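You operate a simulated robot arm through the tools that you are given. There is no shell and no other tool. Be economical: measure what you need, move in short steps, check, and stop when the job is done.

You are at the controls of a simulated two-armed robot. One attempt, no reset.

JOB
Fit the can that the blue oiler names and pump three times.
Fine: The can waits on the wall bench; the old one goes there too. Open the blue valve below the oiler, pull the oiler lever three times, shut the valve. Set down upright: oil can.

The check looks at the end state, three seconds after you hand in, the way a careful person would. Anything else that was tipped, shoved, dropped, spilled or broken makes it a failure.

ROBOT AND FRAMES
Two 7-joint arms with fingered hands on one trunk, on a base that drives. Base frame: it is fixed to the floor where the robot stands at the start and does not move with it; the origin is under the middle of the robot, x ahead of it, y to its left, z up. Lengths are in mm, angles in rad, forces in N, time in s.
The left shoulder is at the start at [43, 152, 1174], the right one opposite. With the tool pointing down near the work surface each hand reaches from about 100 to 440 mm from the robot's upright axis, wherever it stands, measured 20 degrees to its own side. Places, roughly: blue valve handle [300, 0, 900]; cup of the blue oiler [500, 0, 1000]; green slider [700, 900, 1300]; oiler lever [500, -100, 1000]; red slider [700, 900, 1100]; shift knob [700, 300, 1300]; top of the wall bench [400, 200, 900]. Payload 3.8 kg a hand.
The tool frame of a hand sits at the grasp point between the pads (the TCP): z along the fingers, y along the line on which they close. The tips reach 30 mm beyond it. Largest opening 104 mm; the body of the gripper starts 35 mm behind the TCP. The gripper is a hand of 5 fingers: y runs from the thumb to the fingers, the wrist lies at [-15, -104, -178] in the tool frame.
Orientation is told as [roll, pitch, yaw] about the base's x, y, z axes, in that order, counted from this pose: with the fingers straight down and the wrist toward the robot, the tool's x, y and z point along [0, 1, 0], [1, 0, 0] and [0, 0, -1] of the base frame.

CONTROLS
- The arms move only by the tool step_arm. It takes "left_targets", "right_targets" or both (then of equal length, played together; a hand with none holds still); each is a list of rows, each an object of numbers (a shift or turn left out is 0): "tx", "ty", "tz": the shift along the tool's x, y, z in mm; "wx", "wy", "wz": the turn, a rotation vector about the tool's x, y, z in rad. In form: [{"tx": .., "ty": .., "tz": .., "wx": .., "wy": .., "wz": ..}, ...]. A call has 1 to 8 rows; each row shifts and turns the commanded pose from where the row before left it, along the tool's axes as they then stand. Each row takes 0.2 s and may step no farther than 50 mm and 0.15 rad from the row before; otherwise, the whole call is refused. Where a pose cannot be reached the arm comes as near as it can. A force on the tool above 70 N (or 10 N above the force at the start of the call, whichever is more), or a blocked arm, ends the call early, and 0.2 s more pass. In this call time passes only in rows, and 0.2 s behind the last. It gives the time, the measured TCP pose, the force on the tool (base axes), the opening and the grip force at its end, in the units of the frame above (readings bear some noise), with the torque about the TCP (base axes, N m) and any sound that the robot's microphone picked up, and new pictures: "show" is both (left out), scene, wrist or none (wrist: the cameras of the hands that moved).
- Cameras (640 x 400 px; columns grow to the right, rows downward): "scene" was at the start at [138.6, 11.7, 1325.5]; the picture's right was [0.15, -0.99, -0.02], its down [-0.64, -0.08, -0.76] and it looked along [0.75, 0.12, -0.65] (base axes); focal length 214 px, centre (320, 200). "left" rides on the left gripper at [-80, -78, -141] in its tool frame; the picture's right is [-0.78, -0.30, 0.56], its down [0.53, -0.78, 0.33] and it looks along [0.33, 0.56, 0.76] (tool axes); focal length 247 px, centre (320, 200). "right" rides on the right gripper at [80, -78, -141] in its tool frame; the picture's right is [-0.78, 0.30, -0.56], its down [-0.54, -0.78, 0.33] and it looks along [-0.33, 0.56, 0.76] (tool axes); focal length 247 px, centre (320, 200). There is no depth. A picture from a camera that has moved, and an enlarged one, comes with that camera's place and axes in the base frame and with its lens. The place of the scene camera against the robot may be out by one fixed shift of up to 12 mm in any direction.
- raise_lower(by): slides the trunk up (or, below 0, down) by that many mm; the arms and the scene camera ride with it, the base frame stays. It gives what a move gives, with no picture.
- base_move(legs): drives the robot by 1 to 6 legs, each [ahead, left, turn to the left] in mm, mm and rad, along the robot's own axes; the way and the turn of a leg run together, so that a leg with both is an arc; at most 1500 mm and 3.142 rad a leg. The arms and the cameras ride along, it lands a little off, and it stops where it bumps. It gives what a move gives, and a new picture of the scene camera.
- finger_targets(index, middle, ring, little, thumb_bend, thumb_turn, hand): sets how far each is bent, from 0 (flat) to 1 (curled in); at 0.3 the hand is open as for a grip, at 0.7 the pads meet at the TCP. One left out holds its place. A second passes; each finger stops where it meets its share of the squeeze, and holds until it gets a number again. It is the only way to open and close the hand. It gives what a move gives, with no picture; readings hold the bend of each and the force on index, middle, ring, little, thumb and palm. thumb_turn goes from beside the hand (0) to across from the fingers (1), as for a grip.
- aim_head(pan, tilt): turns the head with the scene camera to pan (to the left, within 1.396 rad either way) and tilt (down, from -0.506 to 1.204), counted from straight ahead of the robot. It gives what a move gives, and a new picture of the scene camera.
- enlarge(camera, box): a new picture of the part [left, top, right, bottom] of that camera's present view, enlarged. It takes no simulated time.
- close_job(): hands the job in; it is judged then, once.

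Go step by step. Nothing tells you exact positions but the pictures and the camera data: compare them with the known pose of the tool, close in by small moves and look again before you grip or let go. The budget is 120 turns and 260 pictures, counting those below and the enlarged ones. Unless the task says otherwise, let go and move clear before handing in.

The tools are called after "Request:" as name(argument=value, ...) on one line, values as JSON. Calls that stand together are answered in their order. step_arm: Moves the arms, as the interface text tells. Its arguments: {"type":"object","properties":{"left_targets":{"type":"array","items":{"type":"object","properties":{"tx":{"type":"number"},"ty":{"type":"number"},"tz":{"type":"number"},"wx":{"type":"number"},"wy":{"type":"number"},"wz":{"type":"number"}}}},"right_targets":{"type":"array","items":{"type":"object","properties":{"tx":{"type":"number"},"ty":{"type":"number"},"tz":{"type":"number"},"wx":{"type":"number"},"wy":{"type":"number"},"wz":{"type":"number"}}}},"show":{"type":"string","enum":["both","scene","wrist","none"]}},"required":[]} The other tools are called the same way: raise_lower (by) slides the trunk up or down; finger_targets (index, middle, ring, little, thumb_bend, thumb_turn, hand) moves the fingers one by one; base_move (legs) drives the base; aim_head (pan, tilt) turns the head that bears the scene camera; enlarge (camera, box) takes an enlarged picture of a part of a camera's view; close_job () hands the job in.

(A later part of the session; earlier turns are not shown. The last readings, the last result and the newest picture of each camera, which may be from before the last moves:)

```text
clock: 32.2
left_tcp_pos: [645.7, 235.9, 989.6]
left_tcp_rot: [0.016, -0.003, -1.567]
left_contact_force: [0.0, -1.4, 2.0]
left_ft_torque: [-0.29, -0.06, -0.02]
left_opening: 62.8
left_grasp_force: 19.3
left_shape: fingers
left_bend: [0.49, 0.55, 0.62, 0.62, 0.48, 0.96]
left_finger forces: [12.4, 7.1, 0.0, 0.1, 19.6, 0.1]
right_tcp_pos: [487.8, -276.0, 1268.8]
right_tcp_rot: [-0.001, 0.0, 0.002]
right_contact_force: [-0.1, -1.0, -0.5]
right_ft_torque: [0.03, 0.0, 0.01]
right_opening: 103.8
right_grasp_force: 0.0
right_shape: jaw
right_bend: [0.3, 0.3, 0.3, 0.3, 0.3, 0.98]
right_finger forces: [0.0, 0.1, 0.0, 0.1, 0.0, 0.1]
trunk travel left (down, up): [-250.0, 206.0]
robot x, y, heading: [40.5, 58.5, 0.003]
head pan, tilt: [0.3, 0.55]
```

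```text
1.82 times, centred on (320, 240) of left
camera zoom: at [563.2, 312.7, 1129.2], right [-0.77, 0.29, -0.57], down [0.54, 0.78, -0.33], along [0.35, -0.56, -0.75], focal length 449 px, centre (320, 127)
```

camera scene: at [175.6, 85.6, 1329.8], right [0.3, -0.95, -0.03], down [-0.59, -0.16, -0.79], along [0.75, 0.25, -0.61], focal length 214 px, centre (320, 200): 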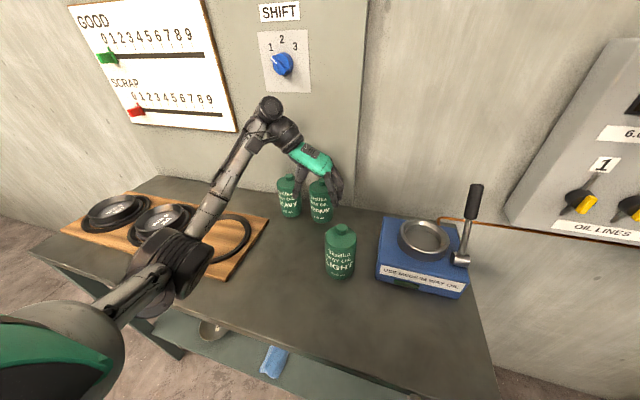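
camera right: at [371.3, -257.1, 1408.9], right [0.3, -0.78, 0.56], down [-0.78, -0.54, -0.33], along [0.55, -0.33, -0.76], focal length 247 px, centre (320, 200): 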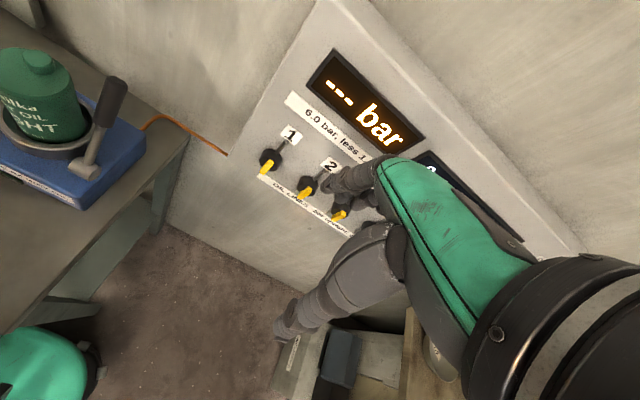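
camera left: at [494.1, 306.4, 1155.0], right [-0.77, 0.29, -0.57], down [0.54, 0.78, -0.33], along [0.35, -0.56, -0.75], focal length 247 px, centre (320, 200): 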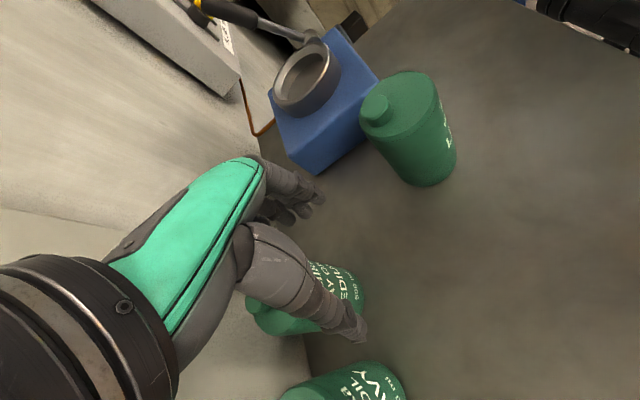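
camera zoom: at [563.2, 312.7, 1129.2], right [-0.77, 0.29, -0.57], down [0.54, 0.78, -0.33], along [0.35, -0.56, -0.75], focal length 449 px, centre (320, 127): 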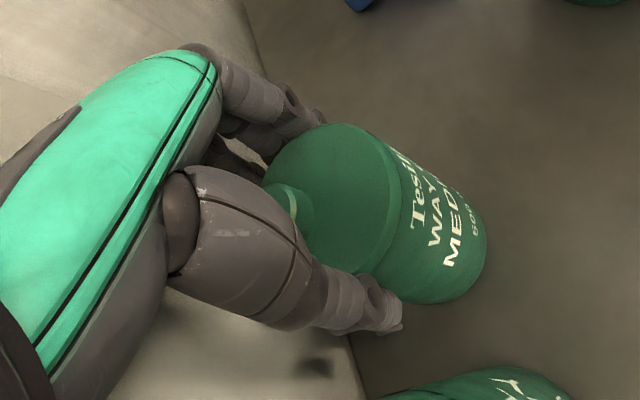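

Gripped with index, middle and thumb (~19 N). I lift 15 mm, draw back from the wall under the knob, then look.

Request:
step_arm(left_targets=[{"tz": -8}, {"tz": -10}, {"tx": -15}, {"tx": -30}, {"tx": -30}])

```text
clock: 33.4
left_tcp_pos: [568.1, 235.2, 1005.5]
left_tcp_rot: [0.012, -0.004, -1.565]
left_contact_force: [0.4, -0.8, -5.6]
left_ft_torque: [-0.04, -0.04, 0.01]
left_opening: 62.7
left_grasp_force: 18.0
left_shape: fingers
left_bend: [0.49, 0.55, 0.62, 0.62, 0.48, 0.96]
left_finger forces: [12.4, 5.8, 0.1, 0.0, 18.5, 0.1]
right_tcp_pos: [486.8, -274.0, 1269.2]
right_tcp_rot: [0.001, 0.0, 0.002]
right_contact_force: [-0.2, 0.1, 0.3]
right_ft_torque: [0.01, -0.04, -0.02]
right_opening: 103.7
right_grasp_force: 0.1
right_shape: jaw
right_bend: [0.3, 0.3, 0.3, 0.3, 0.3, 0.98]
right_finger forces: [0.0, 0.0, 0.1, 0.1, 0.1, 0.1]
trunk travel left (down, up): [-250.0, 206.0]
robot x, y, heading: [37.2, 56.8, 0.004]
head pan, tilt: [0.3, 0.55]
camera scene: at [175.4, 85.7, 1329.8], right [0.3, -0.95, -0.03], down [-0.59, -0.16, -0.79], along [0.75, 0.25, -0.61], focal length 214 px, centre (320, 200)
camera left: at [486.9, 312.1, 1145.6], right [-0.77, 0.29, -0.57], down [0.54, 0.78, -0.33], along [0.35, -0.56, -0.75], focal length 247 px, centre (320, 200)
```

scene: 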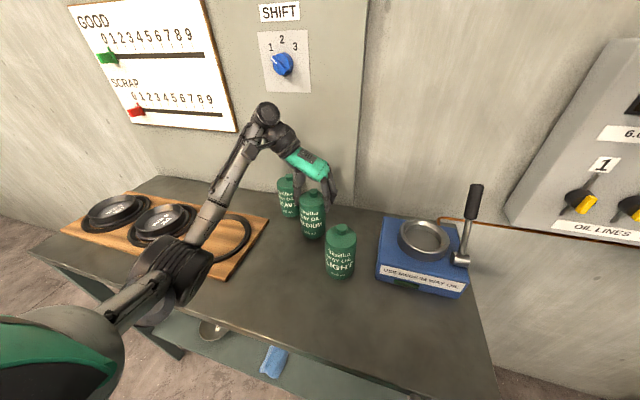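
left: 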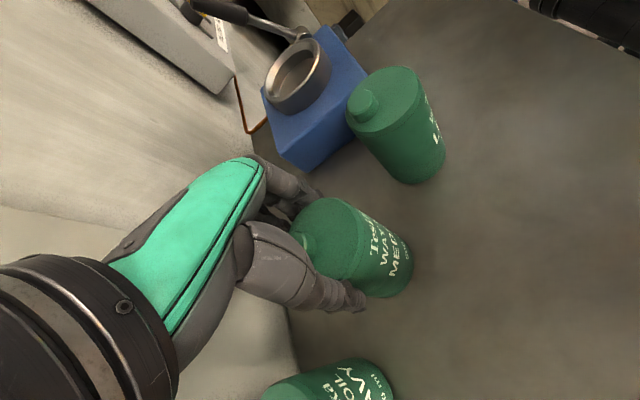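

The medium can is held well. I raise it to travel height and turn the hand back to straight.

Request:
step_arm(left_targets=[{"tz": -45}, {"tz": -45}, {"tz": -45, "wz": -0.1}, {"wz": -0.145}, {"wz": -0.145}, {"wz": -0.145}, {"wz": -0.145}, {"wz": -0.145}], show="none")

Request:
step_arm(left_targets=[{"wz": -0.145}, {"wz": -0.145}, {"wz": -0.145}, {"wz": -0.145}, {"wz": -0.145}])

```text
clock: 35.2
left_tcp_pos: [567.3, 236.4, 1140.2]
left_tcp_rot: [0.008, -0.012, -0.738]
left_contact_force: [0.4, -0.1, -5.6]
left_ft_torque: [0.04, -0.04, -0.03]
left_opening: 62.6
left_grasp_force: 18.4
left_shape: fingers
left_bend: [0.49, 0.55, 0.62, 0.62, 0.48, 0.96]
left_finger forces: [12.3, 5.8, 0.0, 0.1, 18.2, 0.0]
right_tcp_pos: [488.4, -275.7, 1268.8]
right_tcp_rot: [0.0, 0.002, 0.001]
right_contact_force: [-0.7, -0.1, -0.3]
right_ft_torque: [0.0, 0.01, -0.03]
right_opening: 103.9
right_grasp_force: 0.0
right_shape: jaw
right_bend: [0.3, 0.3, 0.3, 0.3, 0.3, 0.98]
right_finger forces: [0.0, 0.0, 0.0, 0.0, 0.0, 0.1]
trunk travel left (down, up): [-250.0, 206.0]
robot x, y, heading: [39.6, 61.3, 0.007]
head pan, tilt: [0.3, 0.55]
```

```text
clock: 36.4
left_tcp_pos: [566.8, 236.3, 1141.5]
left_tcp_rot: [-0.001, -0.014, -0.013]
left_contact_force: [0.0, -0.1, -5.7]
left_ft_torque: [0.06, -0.06, 0.04]
left_opening: 62.6
left_grasp_force: 18.4
left_shape: fingers
left_bend: [0.49, 0.55, 0.62, 0.62, 0.48, 0.96]
left_finger forces: [12.3, 5.9, 0.0, 0.0, 18.1, 0.0]
right_tcp_pos: [489.0, -275.8, 1268.8]
right_tcp_rot: [-0.001, 0.002, 0.001]
right_contact_force: [-0.2, -0.8, -0.6]
right_ft_torque: [-0.01, -0.01, -0.03]
right_opening: 103.7
right_grasp_force: 0.0
right_shape: jaw
right_bend: [0.3, 0.3, 0.3, 0.3, 0.3, 0.98]
right_finger forces: [0.1, 0.0, 0.0, 0.1, 0.1, 0.0]
trunk travel left (down, up): [-250.0, 206.0]
robot x, y, heading: [41.7, 58.4, -0.002]
head pan, tilt: [0.3, 0.55]
camera scene: at [176.5, 85.1, 1329.7], right [0.3, -0.95, -0.03], down [-0.59, -0.16, -0.79], along [0.75, 0.25, -0.61], focal length 214 px, centre (320, 200)
camera left: at [488.1, 156.5, 1280.9], right [-0.3, -0.77, -0.56], down [-0.76, 0.54, -0.34], along [0.57, 0.32, -0.75], focal length 247 px, centre (320, 200)
```

scene: 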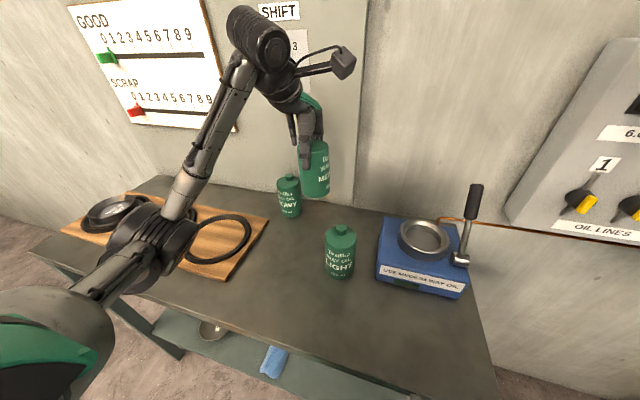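
left: 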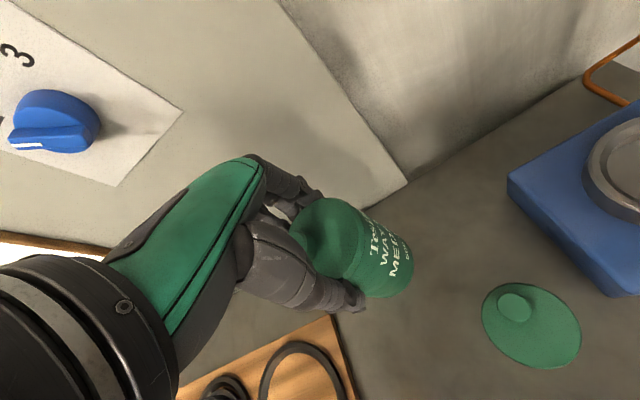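

Now I carry it toward the cup, stopping short to measure the cup centre.

Request:
step_arm(left_targets=[{"tx": -44, "wx": 0.014, "wz": -0.013}, {"tx": -44}, {"tx": -44, "ty": -5}], show="wrist")

Request:
step_arm(left_targets=[{"tx": -44, "ty": -5}, {"tx": -36}], show="both")

```text
clock: 37.2
left_tcp_pos: [560.9, 103.0, 1141.1]
left_tcp_rot: [-0.002, 0.0, -0.003]
left_contact_force: [0.4, -0.5, -4.7]
left_ft_torque: [0.07, -0.03, 0.01]
left_opening: 62.2
left_grasp_force: 18.5
left_shape: fingers
left_bend: [0.49, 0.55, 0.62, 0.62, 0.48, 0.96]
left_finger forces: [12.3, 6.1, 0.0, 0.1, 18.2, 0.0]
right_tcp_pos: [488.1, -276.0, 1267.2]
right_tcp_rot: [0.003, 0.003, 0.002]
right_contact_force: [-0.1, -0.6, -0.3]
right_ft_torque: [-0.01, 0.01, 0.01]
right_opening: 103.5
right_grasp_force: 0.1
right_shape: jaw
right_bend: [0.3, 0.3, 0.3, 0.3, 0.3, 0.98]
right_finger forces: [0.0, 0.1, 0.1, 0.0, 0.0, 0.0]
trunk travel left (down, up): [-250.0, 206.0]
robot x, y, heading: [36.1, 57.1, -0.001]
head pan, tilt: [0.3, 0.55]
camera left: at [483.9, 22.6, 1282.9], right [-0.3, -0.78, -0.56], down [-0.78, 0.54, -0.33], along [0.56, 0.33, -0.76], focal length 247 px, centre (320, 200)
```

left: 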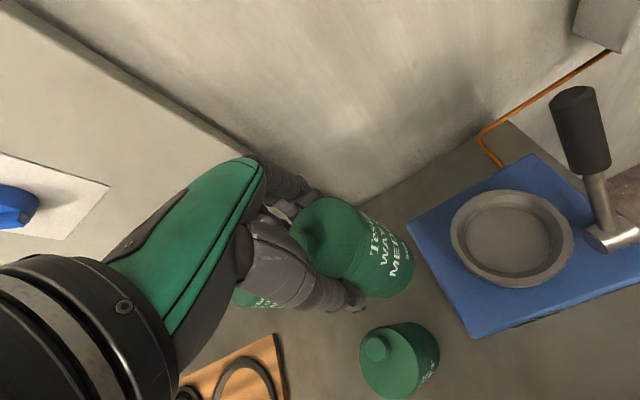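

```text
clock: 37.8
left_tcp_pos: [556.3, 21.9, 1141.9]
left_tcp_rot: [-0.002, -0.001, -0.004]
left_contact_force: [-0.7, 0.4, -4.9]
left_ft_torque: [0.08, -0.03, 0.0]
left_opening: 62.1
left_grasp_force: 18.5
left_shape: fingers
left_bend: [0.49, 0.56, 0.62, 0.62, 0.48, 0.96]
left_finger forces: [12.3, 6.2, 0.0, 0.1, 18.0, 0.0]
right_tcp_pos: [488.1, -277.5, 1267.8]
right_tcp_rot: [0.002, 0.002, 0.002]
right_contact_force: [-0.7, 0.1, 0.2]
right_ft_torque: [0.0, 0.05, -0.06]
right_opening: 103.6
right_grasp_force: 0.0
right_shape: jaw
right_bend: [0.3, 0.3, 0.3, 0.3, 0.3, 0.98]
right_finger forces: [0.0, 0.0, 0.1, 0.0, 0.0, 0.1]
trunk travel left (down, up): [-250.0, 206.0]
robot x, y, heading: [38.5, 56.3, 0.002]
head pan, tilt: [0.3, 0.55]
camera scene: at [176.4, 82.8, 1329.7], right [0.3, -0.95, -0.04], down [-0.59, -0.15, -0.79], along [0.75, 0.26, -0.61], focal length 214 px, centre (320, 200)
camera left: at [479.0, -59.0, 1282.7], right [-0.3, -0.78, -0.56], down [-0.78, 0.54, -0.33], along [0.56, 0.33, -0.76], focal length 247 px, centre (320, 200)
```

scene: 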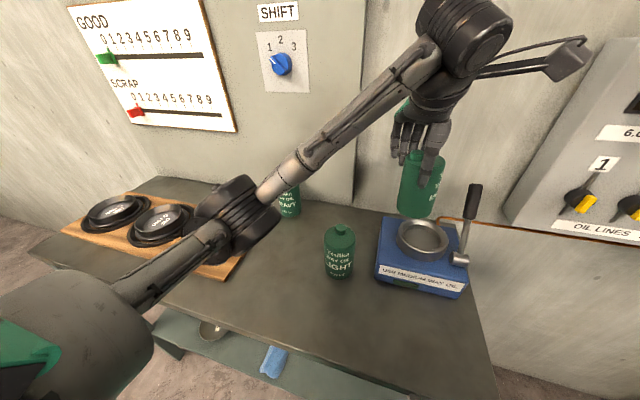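
left: 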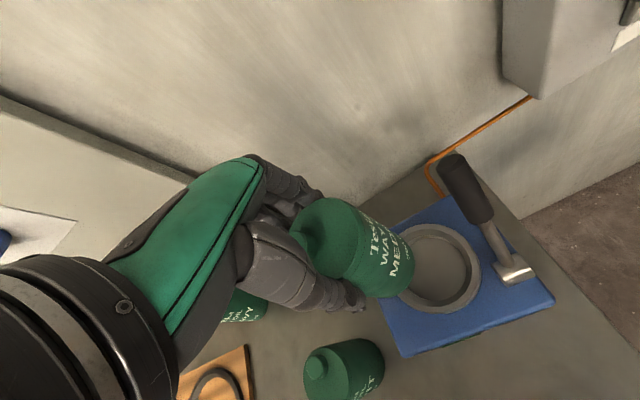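

Cup centre computes to about [542,-29]. I enlarge the wrist view to measure how the can sits relative to the tool.

Request:
enlarge(camera="left", box=[260, 160, 500, 340])

Request:
enlarge(camera="scene", box=[360, 90, 500, 310])

```text
2.22 times, centred on (380, 250) of left
camera zoom: at [479.0, -59.0, 1282.7], right [-0.3, -0.78, -0.56], down [-0.78, 0.54, -0.33], along [0.56, 0.33, -0.76], focal length 549 px, centre (187, 89)
```

zoom: 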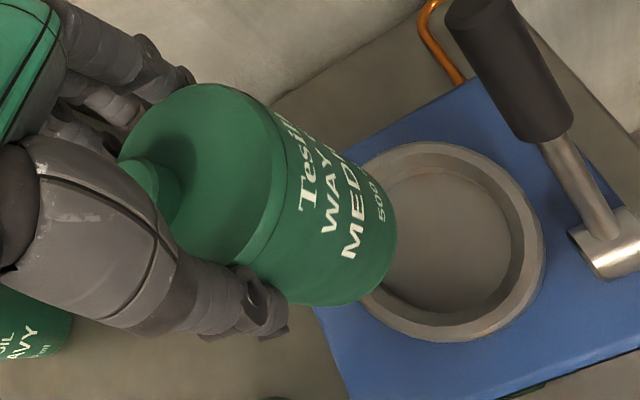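

```text
1.82 times, centred on (430, 200) of scene
camera zoom: at [176.4, 82.8, 1329.7], right [0.3, -0.95, -0.04], down [-0.59, -0.15, -0.79], along [0.75, 0.26, -0.61], focal length 390 px, centre (120, 200)
```

zoom: 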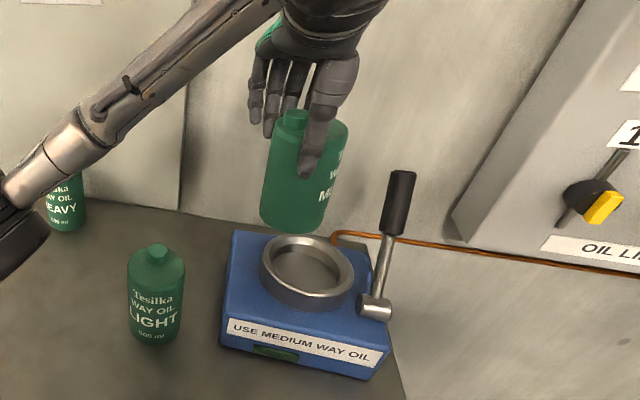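

The can hangs about 8–12 mm right of the TCP. I move so the can is over the cup and lower to just above the rim, then compare directly.

Request:
step_arm(left_targets=[{"tx": -20, "ty": -6}, {"tx": -18, "ty": -6}, {"tz": 20}, {"tz": 14}], show="none")

Request:
enlarge(camera="left", box=[260, 160, 500, 340])

Request:
enlarge(camera="scene", box=[360, 130, 500, 310])

```text
clock: 38.8
left_tcp_pos: [544.9, -13.1, 1108.0]
left_tcp_rot: [-0.002, 0.001, -0.001]
left_contact_force: [0.2, 0.1, -4.4]
left_ft_torque: [0.03, -0.02, 0.0]
left_opening: 62.4
left_grasp_force: 18.7
left_shape: fingers
left_bend: [0.49, 0.56, 0.62, 0.62, 0.48, 0.96]
left_finger forces: [12.3, 6.0, 0.0, 0.0, 18.0, 0.1]
right_tcp_pos: [489.3, -275.7, 1268.5]
right_tcp_rot: [0.0, 0.0, 0.001]
right_contact_force: [0.9, -0.2, -0.8]
right_ft_torque: [0.01, 0.0, 0.0]
right_opening: 103.3
right_grasp_force: 0.0
right_shape: jaw
right_bend: [0.3, 0.3, 0.3, 0.3, 0.3, 0.98]
right_finger forces: [0.0, 0.1, 0.0, 0.1, 0.0, 0.1]
trunk travel left (down, up): [-250.0, 206.0]
robot x, y, heading: [38.1, 60.0, 0.006]
head pan, tilt: [0.3, 0.55]
```

```text
2.22 times, centred on (380, 250) of left
camera zoom: at [468.1, -94.4, 1249.0], right [-0.3, -0.78, -0.56], down [-0.78, 0.54, -0.33], along [0.56, 0.33, -0.76], focal length 549 px, centre (187, 89)
```

zoom: 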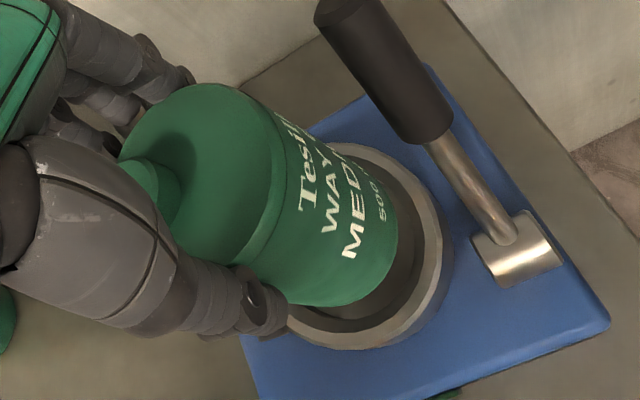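

```text
2.22 times, centred on (430, 220) of scene
camera zoom: at [176.6, 85.0, 1329.6], right [0.3, -0.95, -0.03], down [-0.59, -0.16, -0.79], along [0.75, 0.25, -0.61], focal length 477 px, centre (76, 156)
```

zoom: 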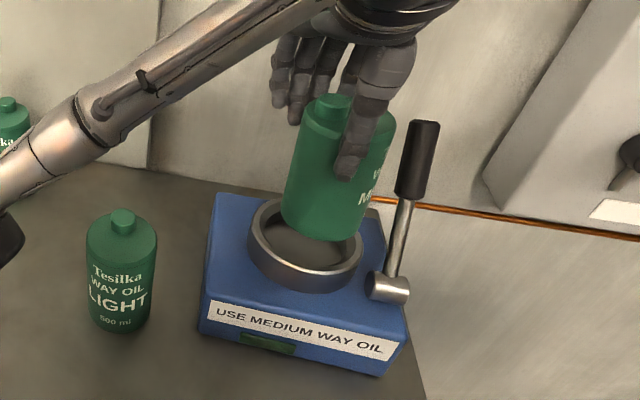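

The can looks within a few mm of the cup centre, maybe 4 mm too far forward. I correct and lower in small steps.

Request:
step_arm(left_targets=[{"ty": -4, "tz": 6}, {"tz": 8}, {"tz": 6}], show="none")

Request:
enlarge(camera="left", box=[260, 160, 500, 340])

Request:
enlarge(camera="scene", box=[360, 150, 480, 300])

```text
clock: 39.6
left_tcp_pos: [540.7, -12.4, 1087.6]
left_tcp_rot: [-0.002, 0.001, -0.004]
left_contact_force: [0.9, 0.2, -4.3]
left_ft_torque: [0.02, 0.0, 0.01]
left_opening: 62.3
left_grasp_force: 17.4
left_shape: fingers
left_bend: [0.49, 0.56, 0.62, 0.62, 0.48, 0.96]
left_finger forces: [12.4, 6.1, 0.0, 0.0, 18.0, 0.1]
right_tcp_pos: [489.0, -275.4, 1268.7]
right_tcp_rot: [-0.002, 0.0, 0.002]
right_contact_force: [0.5, -0.5, -0.1]
right_ft_torque: [-0.03, -0.02, -0.01]
right_opening: 103.6
right_grasp_force: 0.0
right_shape: jaw
right_bend: [0.3, 0.3, 0.3, 0.3, 0.3, 0.98]
right_finger forces: [0.0, 0.0, 0.0, 0.1, 0.1, 0.0]
trunk travel left (down, up): [-250.0, 206.0]
robot x, y, heading: [38.3, 64.2, 0.0]
head pan, tilt: [0.3, 0.55]
```

```text
2.22 times, centred on (380, 250) of left
camera zoom: at [464.1, -94.0, 1228.7], right [-0.3, -0.78, -0.56], down [-0.78, 0.54, -0.33], along [0.56, 0.33, -0.76], focal length 549 px, centre (187, 89)
```

zoom: 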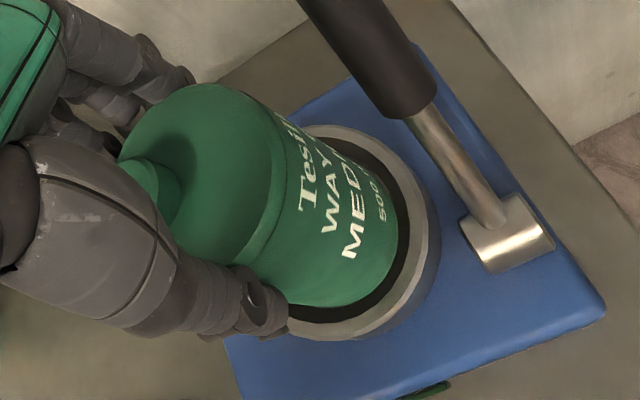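

```text
2.67 times, centred on (420, 225) of scene
camera zoom: at [176.5, 85.1, 1329.7], right [0.3, -0.95, -0.03], down [-0.59, -0.16, -0.79], along [0.75, 0.25, -0.61], focal length 572 px, centre (53, 133)
```

zoom: 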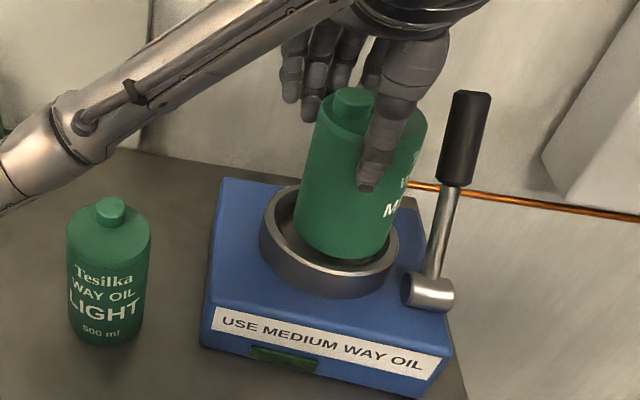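

Can is now at rim level and about 6 mm too far right; I correct and lower on.

Request:
step_arm(left_targets=[{"tx": 6}, {"tz": 6}, {"tz": 6}], show="none")

Request:
enlarge(camera="scene", box=[360, 150, 480, 300])

```text
clock: 40.4
left_tcp_pos: [540.7, -7.0, 1074.3]
left_tcp_rot: [-0.002, 0.0, -0.003]
left_contact_force: [1.9, 0.8, -5.0]
left_ft_torque: [-0.01, -0.17, 0.03]
left_opening: 62.4
left_grasp_force: 18.7
left_shape: fingers
left_bend: [0.49, 0.56, 0.62, 0.62, 0.49, 0.96]
left_finger forces: [13.0, 6.8, 0.0, 0.0, 17.8, 0.1]
right_tcp_pos: [488.3, -274.7, 1268.4]
right_tcp_rot: [0.0, 0.003, 0.0]
right_contact_force: [0.8, 0.0, 0.3]
right_ft_torque: [-0.02, 0.04, 0.04]
right_opening: 103.5
right_grasp_force: 0.1
right_shape: jaw
right_bend: [0.3, 0.3, 0.3, 0.3, 0.3, 0.98]
right_finger forces: [0.0, 0.0, 0.0, 0.0, 0.0, 0.0]
trunk travel left (down, up): [-250.0, 206.0]
robot x, y, heading: [40.6, 57.3, 0.005]
head pan, tilt: [0.3, 0.55]
```

```text
2.67 times, centred on (420, 225) of scene
camera zoom: at [177.0, 85.1, 1329.6], right [0.3, -0.95, -0.03], down [-0.59, -0.16, -0.79], along [0.75, 0.25, -0.61], focal length 572 px, centre (53, 133)
```

zoom: 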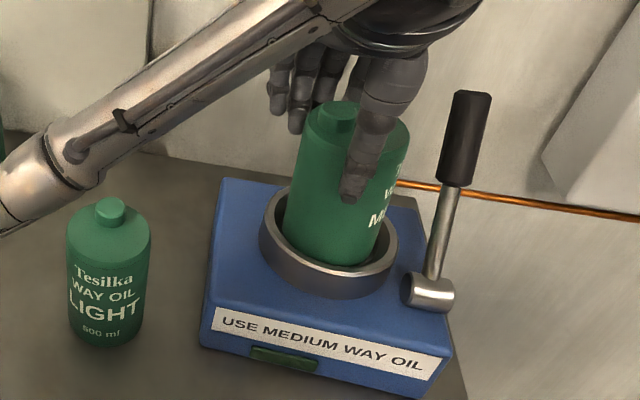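

It's inside the cup with a light push from the front wall; I nudge 4 mm forward and lower to the seat.

Request:
step_arm(left_targets=[{"ty": 4}, {"tz": 6}, {"tz": 5}], show="none")

Request:
enlarge(camera="scene", box=[360, 150, 480, 300])

Request:
enlarge(camera="left", box=[260, 160, 500, 340])

```text
clock: 41.2
left_tcp_pos: [544.1, -8.1, 1066.6]
left_tcp_rot: [-0.004, -0.003, -0.004]
left_contact_force: [0.7, -1.0, 0.3]
left_ft_torque: [0.07, -0.18, -0.01]
left_opening: 62.3
left_grasp_force: 19.1
left_shape: fingers
left_bend: [0.49, 0.56, 0.62, 0.62, 0.49, 0.96]
left_finger forces: [12.8, 7.0, 0.1, 0.0, 18.5, 0.0]
right_tcp_pos: [486.7, -275.1, 1268.8]
right_tcp_rot: [0.0, -0.001, 0.002]
right_contact_force: [-0.3, -0.1, -0.3]
right_ft_torque: [0.0, -0.02, 0.02]
right_opening: 103.9
right_grasp_force: 0.1
right_shape: jaw
right_bend: [0.3, 0.3, 0.3, 0.3, 0.3, 0.98]
right_finger forces: [0.0, 0.0, 0.1, 0.0, 0.0, 0.0]
trunk travel left (down, up): [-250.0, 206.0]
robot x, y, heading: [37.3, 60.3, 0.004]
head pan, tilt: [0.3, 0.55]
```

```text
2.67 times, centred on (420, 225) of scene
camera zoom: at [175.2, 85.0, 1329.9], right [0.3, -0.95, -0.03], down [-0.59, -0.16, -0.79], along [0.75, 0.25, -0.61], focal length 572 px, centre (53, 133)
```

zoom: 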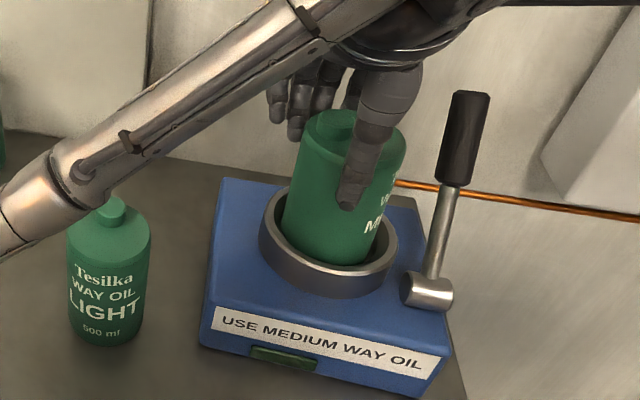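

```text
2.22 times, centred on (380, 250) of left
camera zoom: at [466.1, -88.4, 1207.0], right [-0.3, -0.78, -0.55], down [-0.77, 0.54, -0.34], along [0.56, 0.33, -0.76], focal length 549 px, centre (187, 89)
```

zoom: 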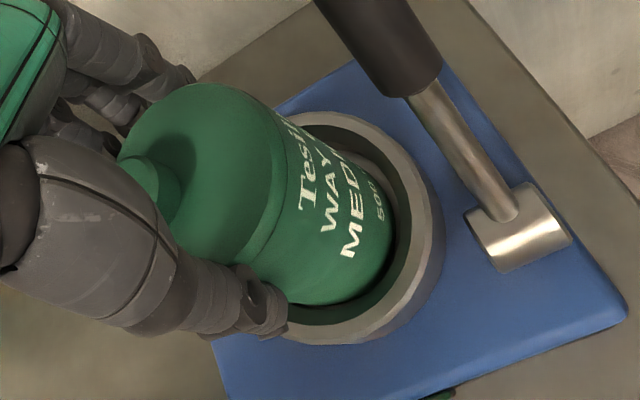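

Weight is off the hand. One small press to confirm that it's seated.

Request:
step_arm(left_targets=[{"tz": 3}], show="none")

```text
clock: 41.6
left_tcp_pos: [543.1, -9.8, 1064.3]
left_tcp_rot: [-0.006, -0.009, -0.005]
left_contact_force: [0.2, -2.3, 14.0]
left_ft_torque: [0.02, -0.35, -0.02]
left_opening: 62.2
left_grasp_force: 20.1
left_shape: fingers
left_bend: [0.49, 0.55, 0.62, 0.62, 0.49, 0.96]
left_finger forces: [13.0, 7.4, 0.0, 0.0, 19.3, 0.1]
right_tcp_pos: [484.7, -276.1, 1270.4]
right_tcp_rot: [0.001, -0.003, 0.001]
right_contact_force: [0.2, -0.2, 0.7]
right_ft_torque: [0.0, -0.01, 0.01]
right_opening: 103.7
right_grasp_force: 0.1
right_shape: jaw
right_bend: [0.3, 0.3, 0.3, 0.3, 0.3, 0.98]
right_finger forces: [0.0, 0.0, 0.0, 0.0, 0.0, 0.0]
trunk travel left (down, up): [-250.0, 206.0]
robot x, y, heading: [35.6, 60.2, 0.005]
head pan, tilt: [0.3, 0.55]
```

Firmly seated. I relieve the press, open the hand, and lift straight off.

Request:
step_arm(left_targets=[{"tz": -2}], show="none")

Request:
finger_targets(hand="left", index=0.3, middle=0.3, ring=0.3, little=0.3, thumb_bend=0.25)

Request:
step_arm(left_targets=[{"tz": -10}, {"tz": -30}, {"tz": -40}, {"tz": -40}, {"tx": 40, "tz": -20}, {"tx": 45}])

Request:
enlarge(camera="scene", box=[360, 150, 500, 310])

```text
clock: 42.0
left_tcp_pos: [543.7, -8.0, 1065.7]
left_tcp_rot: [-0.001, -0.004, -0.004]
left_contact_force: [0.6, -3.3, 13.3]
left_ft_torque: [-0.02, -0.37, -0.05]
left_opening: 62.2
left_grasp_force: 19.6
left_shape: fingers
left_bend: [0.49, 0.55, 0.62, 0.62, 0.49, 0.96]
left_finger forces: [13.0, 7.0, 0.1, 0.0, 19.3, 0.0]
right_tcp_pos: [486.9, -276.8, 1268.8]
right_tcp_rot: [0.002, 0.0, 0.001]
right_contact_force: [0.1, 0.3, -0.2]
right_ft_torque: [-0.01, 0.04, -0.02]
right_opening: 103.8
right_grasp_force: 0.0
right_shape: jaw
right_bend: [0.3, 0.3, 0.3, 0.3, 0.3, 0.98]
right_finger forces: [0.0, 0.0, 0.0, 0.0, 0.0, 0.1]
trunk travel left (down, up): [-250.0, 206.0]
robot x, y, heading: [37.6, 60.9, 0.005]
head pan, tilt: [0.3, 0.55]
```

```text
clock: 43.0
left_tcp_pos: [543.6, -7.9, 1063.7]
left_tcp_rot: [-0.003, 0.0, -0.004]
left_contact_force: [0.7, 0.2, -0.4]
left_ft_torque: [0.04, -0.01, -0.03]
left_opening: 106.8
left_grasp_force: 0.1
left_shape: fingers
left_bend: [0.3, 0.3, 0.3, 0.3, 0.25, 0.97]
left_finger forces: [0.0, 0.0, 0.1, 0.0, 0.1, 0.0]
right_tcp_pos: [489.8, -276.1, 1268.3]
right_tcp_rot: [-0.001, 0.001, 0.003]
right_contact_force: [-0.2, -0.1, 0.5]
right_ft_torque: [0.02, -0.04, 0.02]
right_opening: 103.8
right_grasp_force: 0.1
right_shape: jaw
right_bend: [0.3, 0.3, 0.3, 0.3, 0.3, 0.98]
right_finger forces: [0.0, 0.0, 0.0, 0.1, 0.0, 0.1]
trunk travel left (down, up): [-250.0, 206.0]
robot x, y, heading: [38.9, 60.7, 0.003]
head pan, tilt: [0.3, 0.55]
```

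```text
clock: 44.4
left_tcp_pos: [543.7, 80.5, 1202.2]
left_tcp_rot: [-0.003, 0.0, -0.003]
left_contact_force: [0.1, 0.3, -0.4]
left_ft_torque: [-0.03, 0.02, 0.01]
left_opening: 106.8
left_grasp_force: 0.1
left_shape: fingers
left_bend: [0.3, 0.3, 0.3, 0.3, 0.25, 0.97]
left_finger forces: [0.1, 0.0, 0.1, 0.0, 0.0, 0.1]
right_tcp_pos: [487.5, -272.8, 1269.5]
right_tcp_rot: [-0.001, 0.0, 0.001]
right_contact_force: [0.2, -0.2, -0.9]
right_ft_torque: [0.01, 0.03, -0.01]
right_opening: 103.7
right_grasp_force: 0.1
right_shape: jaw
right_bend: [0.3, 0.3, 0.3, 0.3, 0.3, 0.98]
right_finger forces: [0.0, 0.1, 0.0, 0.0, 0.0, 0.1]
trunk travel left (down, up): [-250.0, 206.0]
robot x, y, heading: [38.4, 63.7, -0.001]
head pan, tilt: [0.3, 0.55]
camera scene: at [175.9, 87.6, 1329.6], right [0.3, -0.95, -0.03], down [-0.59, -0.16, -0.79], along [0.75, 0.25, -0.61], focal length 214 px, centre (320, 200)
camera left: at [466.8, 0.4, 1345.4], right [-0.3, -0.78, -0.55], down [-0.77, 0.54, -0.33], along [0.56, 0.33, -0.76], focal length 247 px, centre (320, 200)
```

scene: 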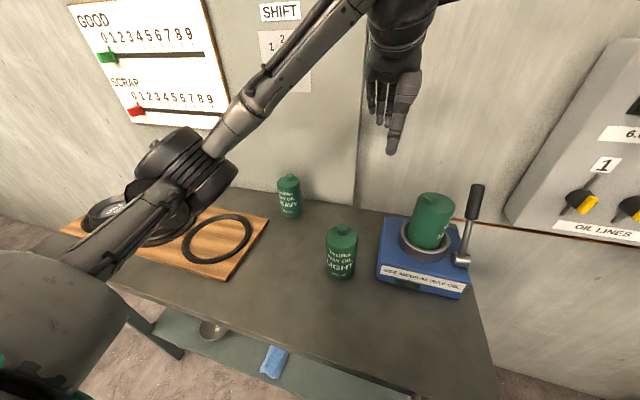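
left: 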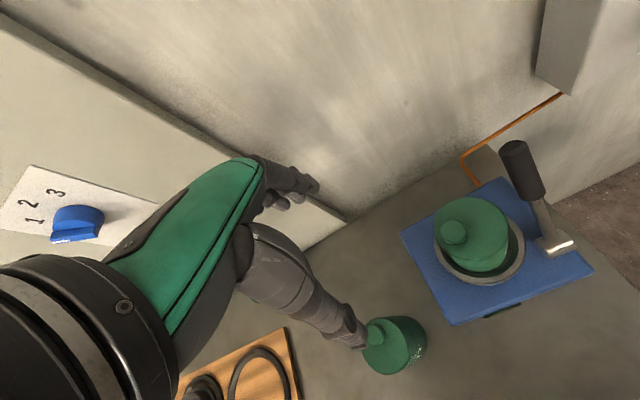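

```text
2.50 times, centred on (430, 230) of scene
camera zoom: at [175.9, 87.6, 1329.6], right [0.3, -0.95, -0.03], down [-0.59, -0.16, -0.79], along [0.75, 0.25, -0.61], focal length 536 px, centre (45, 125)
```

zoom: 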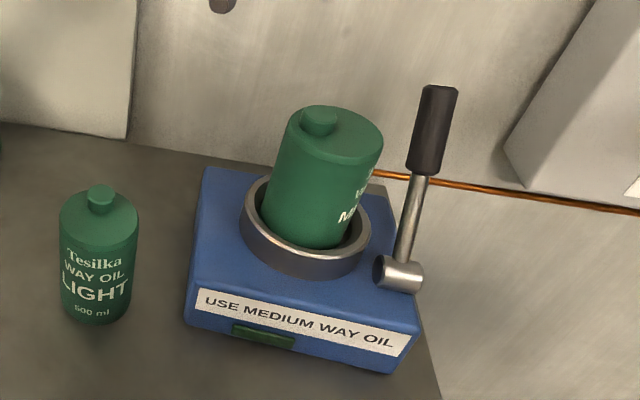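

Released; can appears upright in the cup. I check closely from the wrist camera.

Request:
enlarge(camera="left", box=[380, 120, 620, 340])

Request:
enlarge(camera="right", box=[0, 40, 240, 260])

```text
1.82 times, centred on (500, 230) of left
camera zoom: at [466.8, 0.4, 1345.4], right [-0.3, -0.78, -0.55], down [-0.77, 0.54, -0.33], along [0.56, 0.33, -0.76], focal length 449 px, centre (-7, 146)
```

zoom: 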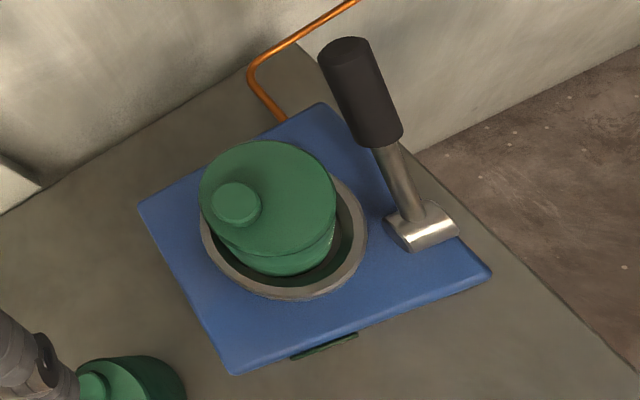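

```text
1.82 times, centred on (120, 150) of right
camera zoom: at [410.2, -192.5, 1410.0], right [0.3, -0.77, 0.56], down [-0.78, -0.54, -0.33], along [0.56, -0.33, -0.76], focal length 449 px, centre (684, 291)
```

zoom: 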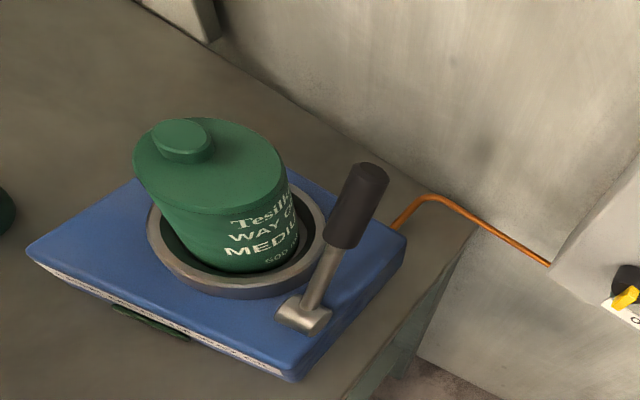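

The medium can is seated (its cap is simply off-centre by design). Now the valve: I drive back ~100 mm, raise the left hand out of the way, and look down.

Request:
step_arm(left_targets=[{"tx": 30, "tz": -30}, {"tx": 40, "ty": -20}, {"tx": 40, "ty": -20}, {"tx": 30, "ty": -30}], show="none")

Request:
base_move(legs=[[-110, 20, 0]])

Request:
aim_head(pan=-0.2, tilt=0.95)

Request:
enlarge(camera="scene", box=[260, 130, 400, 260])

```text
clock: 45.4
left_tcp_pos: [471.6, 221.0, 1234.1]
left_tcp_rot: [-0.004, -0.002, -0.003]
left_contact_force: [-0.6, -0.3, 0.4]
left_ft_torque: [-0.01, 0.0, 0.01]
left_opening: 106.7
left_grasp_force: 0.0
left_shape: fingers
left_bend: [0.3, 0.3, 0.3, 0.3, 0.25, 0.97]
left_finger forces: [0.0, 0.1, 0.1, 0.0, 0.0, 0.0]
right_tcp_pos: [486.3, -274.1, 1269.4]
right_tcp_rot: [0.001, -0.001, 0.002]
right_contact_force: [-0.8, 0.6, 0.3]
right_ft_torque: [0.0, 0.01, 0.03]
right_opening: 103.7
right_grasp_force: 0.2
right_shape: jaw
right_bend: [0.3, 0.3, 0.3, 0.3, 0.3, 0.98]
right_finger forces: [0.1, 0.0, 0.0, 0.0, 0.1, 0.0]
trunk travel left (down, up): [-250.0, 206.0]
robot x, y, heading: [39.5, 60.3, 0.001]
head pan, tilt: [0.3, 0.55]
```

```text
clock: 46.6
left_tcp_pos: [363.9, 236.5, 1233.5]
left_tcp_rot: [-0.003, -0.001, -0.002]
left_contact_force: [-0.2, 0.0, -0.3]
left_ft_torque: [-0.03, 0.0, -0.03]
left_opening: 107.4
left_grasp_force: 0.0
left_shape: fingers
left_bend: [0.3, 0.3, 0.3, 0.3, 0.25, 0.97]
left_finger forces: [0.1, 0.1, 0.0, 0.0, 0.0, 0.0]
right_tcp_pos: [377.7, -256.5, 1267.1]
right_tcp_rot: [0.0, 0.002, 0.001]
right_contact_force: [-0.1, -0.1, 0.0]
right_ft_torque: [0.0, -0.01, 0.0]
right_opening: 103.8
right_grasp_force: 0.1
right_shape: jaw
right_bend: [0.3, 0.3, 0.3, 0.3, 0.3, 0.98]
right_finger forces: [0.0, 0.1, 0.1, 0.0, 0.0, 0.0]
trunk travel left (down, up): [-250.0, 206.0]
robot x, y, heading: [-72.0, 76.1, 0.003]
head pan, tilt: [0.3, 0.55]
camera scene: at [65.5, 104.7, 1329.5], right [0.3, -0.95, -0.03], down [-0.59, -0.16, -0.79], along [0.75, 0.25, -0.61], focal length 214 px, centre (320, 200)
```

scene: 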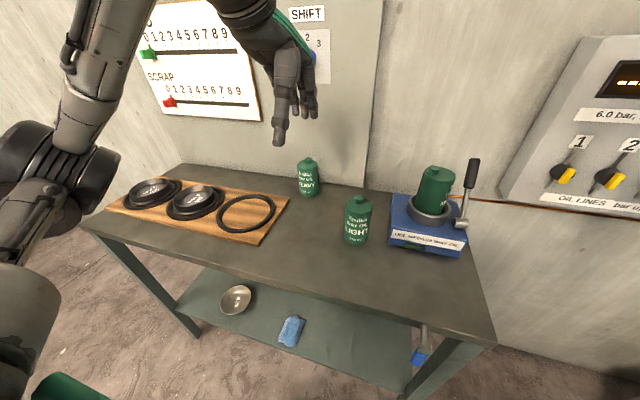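

```text
clock: 47.6
left_tcp_pos: [363.2, 238.4, 1232.8]
left_tcp_rot: [-0.002, 0.0, -0.002]
left_contact_force: [0.4, -0.3, -0.2]
left_ft_torque: [-0.02, -0.02, -0.04]
left_opening: 106.9
left_grasp_force: 0.1
left_shape: fingers
left_bend: [0.3, 0.3, 0.3, 0.3, 0.25, 0.97]
left_finger forces: [0.0, 0.1, 0.0, 0.1, 0.0, 0.0]
right_tcp_pos: [376.5, -255.6, 1268.0]
right_tcp_rot: [0.001, 0.002, 0.001]
right_contact_force: [0.4, 0.0, 0.3]
right_ft_torque: [0.01, 0.01, -0.02]
right_opening: 103.5
right_grasp_force: 0.1
right_shape: jaw
right_bend: [0.3, 0.3, 0.3, 0.3, 0.3, 0.98]
right_finger forces: [0.0, 0.1, 0.1, 0.1, 0.0, 0.0]
trunk travel left (down, up): [-250.0, 206.0]
robot x, y, heading: [-76.1, 79.7, 0.008]
head pan, tilt: [-0.201, 0.949]
camera scene: at [47.0, 63.6, 1298.7], right [-0.19, -0.98, 0.02], down [-0.86, 0.16, -0.49], along [0.48, -0.11, -0.87], focal length 214 px, centre (320, 200)
```

scene: 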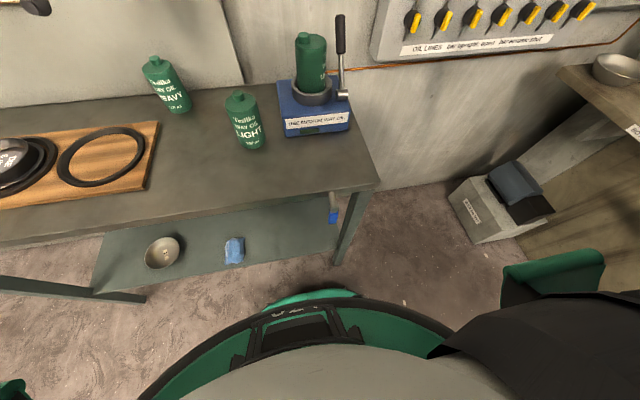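

```text
3.08 times, centred on (330, 195) of scene
camera zoom: at [47.0, 63.6, 1298.7], right [-0.19, -0.98, 0.02], down [-0.86, 0.16, -0.49], along [0.48, -0.11, -0.87], focal length 660 px, centre (289, 215)
```

zoom: 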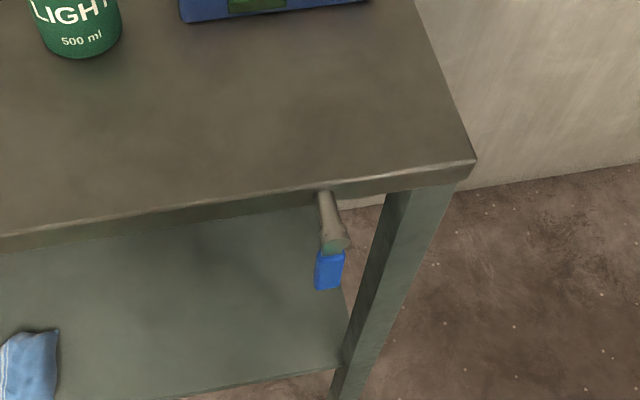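

The blue handle hangs below the spigot's end under the bench front. I back off and lower the trunk for a frontal look at it.

Request:
base_move(legs=[[-260, -60, 0]])

Request:
raise_lower(by=-220)

Request:
aim_head(pan=0.0, tilt=0.45)

Request:
enlarge(camera="scene", box=[250, 130, 410, 260])

```text
clock: 49.5
left_tcp_pos: [104.2, 179.0, 1233.7]
left_tcp_rot: [-0.004, -0.001, -0.001]
left_contact_force: [0.4, -0.4, -0.7]
left_ft_torque: [0.0, 0.03, -0.01]
left_opening: 107.0
left_grasp_force: 0.0
left_shape: fingers
left_bend: [0.3, 0.3, 0.3, 0.3, 0.25, 0.97]
left_finger forces: [0.0, 0.0, 0.0, 0.0, 0.1, 0.0]
right_tcp_pos: [120.5, -314.6, 1267.7]
right_tcp_rot: [0.0, 0.003, 0.006]
right_contact_force: [-0.8, -0.2, 0.3]
right_ft_torque: [0.01, 0.04, 0.01]
right_opening: 103.7
right_grasp_force: 0.1
right_shape: jaw
right_bend: [0.3, 0.3, 0.3, 0.3, 0.3, 0.98]
right_finger forces: [0.0, 0.0, 0.0, 0.0, 0.1, 0.0]
trunk travel left (down, up): [-250.0, 206.0]
robot x, y, heading: [-331.3, 19.5, 0.004]
head pan, tilt: [-0.201, 0.949]
camera scene: at [-210.8, 3.3, 1298.5], right [-0.19, -0.98, 0.02], down [-0.86, 0.16, -0.49], along [0.47, -0.11, -0.87], focal length 214 px, centre (320, 200)
```

scene: 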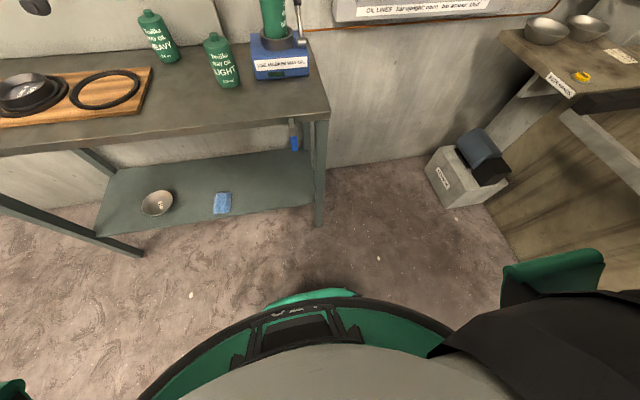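

```text
clock: 51.8
left_tcp_pos: [103.7, 177.5, 1014.7]
left_tcp_rot: [-0.001, -0.001, 0.0]
left_contact_force: [-0.5, 0.2, 0.1]
left_ft_torque: [0.01, -0.03, 0.02]
left_opening: 106.8
left_grasp_force: 0.1
left_shape: fingers
left_bend: [0.3, 0.3, 0.3, 0.3, 0.25, 0.97]
left_finger forces: [0.1, 0.0, 0.0, 0.0, 0.0, 0.1]
right_tcp_pos: [118.4, -316.2, 1047.2]
right_tcp_rot: [-0.001, 0.001, 0.006]
right_contact_force: [-0.5, -0.6, 0.0]
right_ft_torque: [0.02, -0.01, -0.01]
right_opening: 103.9
right_grasp_force: 0.2
right_shape: jaw
right_bend: [0.3, 0.3, 0.3, 0.3, 0.3, 0.98]
right_finger forces: [0.0, 0.0, 0.0, 0.1, 0.0, 0.0]
trunk travel left (down, up): [-30.0, 426.0]
robot x, y, heading: [-329.2, 19.9, 0.005]
head pan, tilt: [-0.201, 0.949]
```

```text
clock: 52.7
left_tcp_pos: [103.1, 178.3, 1013.1]
left_tcp_rot: [-0.001, 0.0, 0.001]
left_contact_force: [1.1, 0.6, 0.4]
left_ft_torque: [0.03, 0.03, 0.03]
left_opening: 106.9
left_grasp_force: 0.0
left_shape: fingers
left_bend: [0.3, 0.3, 0.3, 0.3, 0.25, 0.97]
left_finger forces: [0.0, 0.0, 0.0, 0.1, 0.1, 0.1]
right_tcp_pos: [119.3, -315.3, 1047.0]
right_tcp_rot: [0.001, 0.002, 0.004]
right_contact_force: [0.1, 0.4, -0.1]
right_ft_torque: [-0.01, -0.01, 0.0]
right_opening: 103.7
right_grasp_force: 0.1
right_shape: jaw
right_bend: [0.3, 0.3, 0.3, 0.3, 0.3, 0.98]
right_finger forces: [0.0, 0.1, 0.0, 0.0, 0.0, 0.0]
trunk travel left (down, up): [-30.0, 426.0]
robot x, y, heading: [-332.7, 19.0, -0.0]
head pan, tilt: [0.0, 0.45]
camera scene: at [-43.5, 18.5, 1029.2], right [0.0, -1.0, 0.0], down [-0.8, 0.0, -0.6], along [0.6, 0.0, -0.8], focal length 214 px, centre (320, 200)
```

scene: 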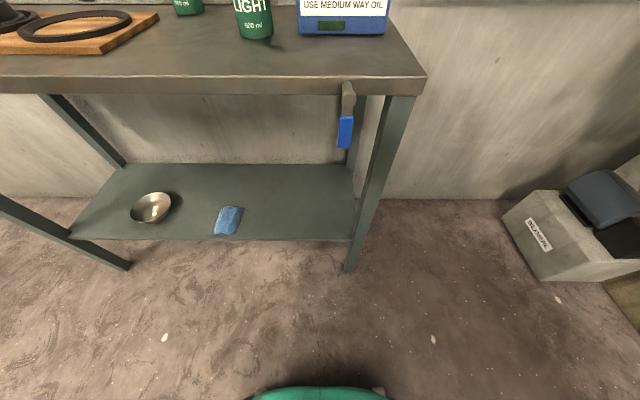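

```text
3.08 times, centred on (330, 195) of scene
camera zoom: at [-43.5, 18.5, 1029.2], right [0.0, -1.0, 0.0], down [-0.8, 0.0, -0.6], along [0.6, 0.0, -0.8], focal length 660 px, centre (289, 215)
```

zoom: 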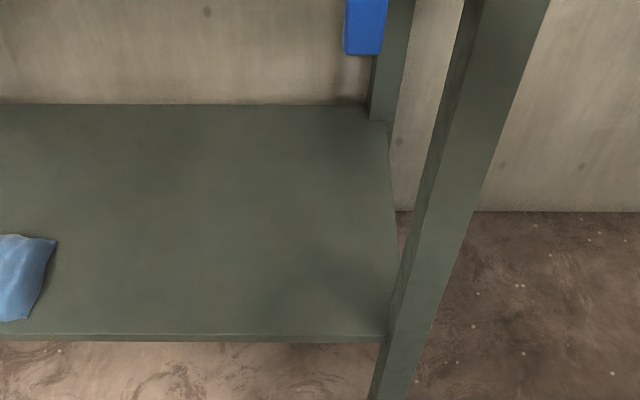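

I aim the head up a bit and enlarge on the valve.

Request:
aim_head(pan=0.0, tilt=0.0)

Request:
enlarge(camera="scene", box=[290, 150, 410, 270])

```text
clock: 53.6
left_tcp_pos: [103.6, 178.2, 1012.9]
left_tcp_rot: [-0.002, 0.0, -0.001]
left_contact_force: [0.8, -0.9, 0.3]
left_ft_torque: [-0.03, 0.0, 0.0]
left_opening: 107.0
left_grasp_force: 0.2
left_shape: fingers
left_bend: [0.3, 0.3, 0.3, 0.3, 0.25, 0.97]
left_finger forces: [0.1, 0.0, 0.1, 0.1, 0.1, 0.1]
right_tcp_pos: [119.7, -315.9, 1047.3]
right_tcp_rot: [0.0, 0.003, 0.007]
right_contact_force: [-1.0, -0.7, 0.3]
right_ft_torque: [0.01, 0.0, -0.05]
right_opening: 103.5
right_grasp_force: 0.1
right_shape: jaw
right_bend: [0.3, 0.3, 0.3, 0.3, 0.3, 0.98]
right_finger forces: [0.0, 0.1, 0.0, 0.1, 0.1, 0.0]
trunk travel left (down, up): [-30.0, 426.0]
robot x, y, heading: [-331.7, 20.7, 0.006]
head pan, tilt: [0.0, 0.0]
camera scene: at [-26.3, 18.6, 1067.2], right [0.0, -1.0, 0.0], down [-0.45, 0.0, -0.89], along [0.89, 0.0, -0.45], focal length 214 px, centre (320, 200)
```

scene: 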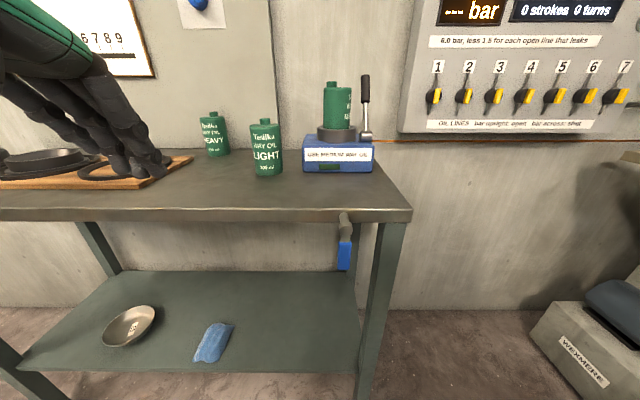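

```text
3.33 times, centred on (350, 210) of scene
camera zoom: at [-26.3, 18.6, 1067.2], right [0.0, -1.0, 0.0], down [-0.45, 0.0, -0.89], along [0.89, 0.0, -0.45], focal length 715 px, centre (220, 167)
```

zoom: 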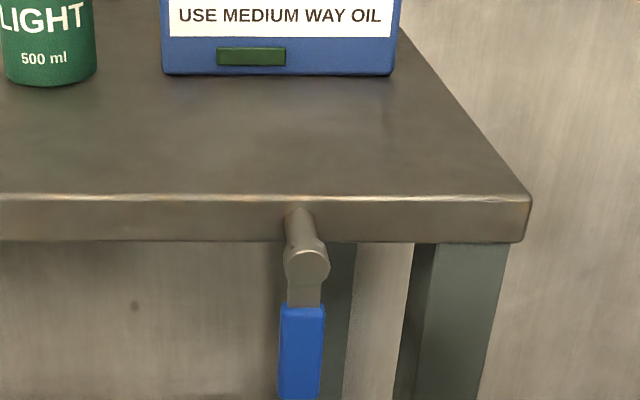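

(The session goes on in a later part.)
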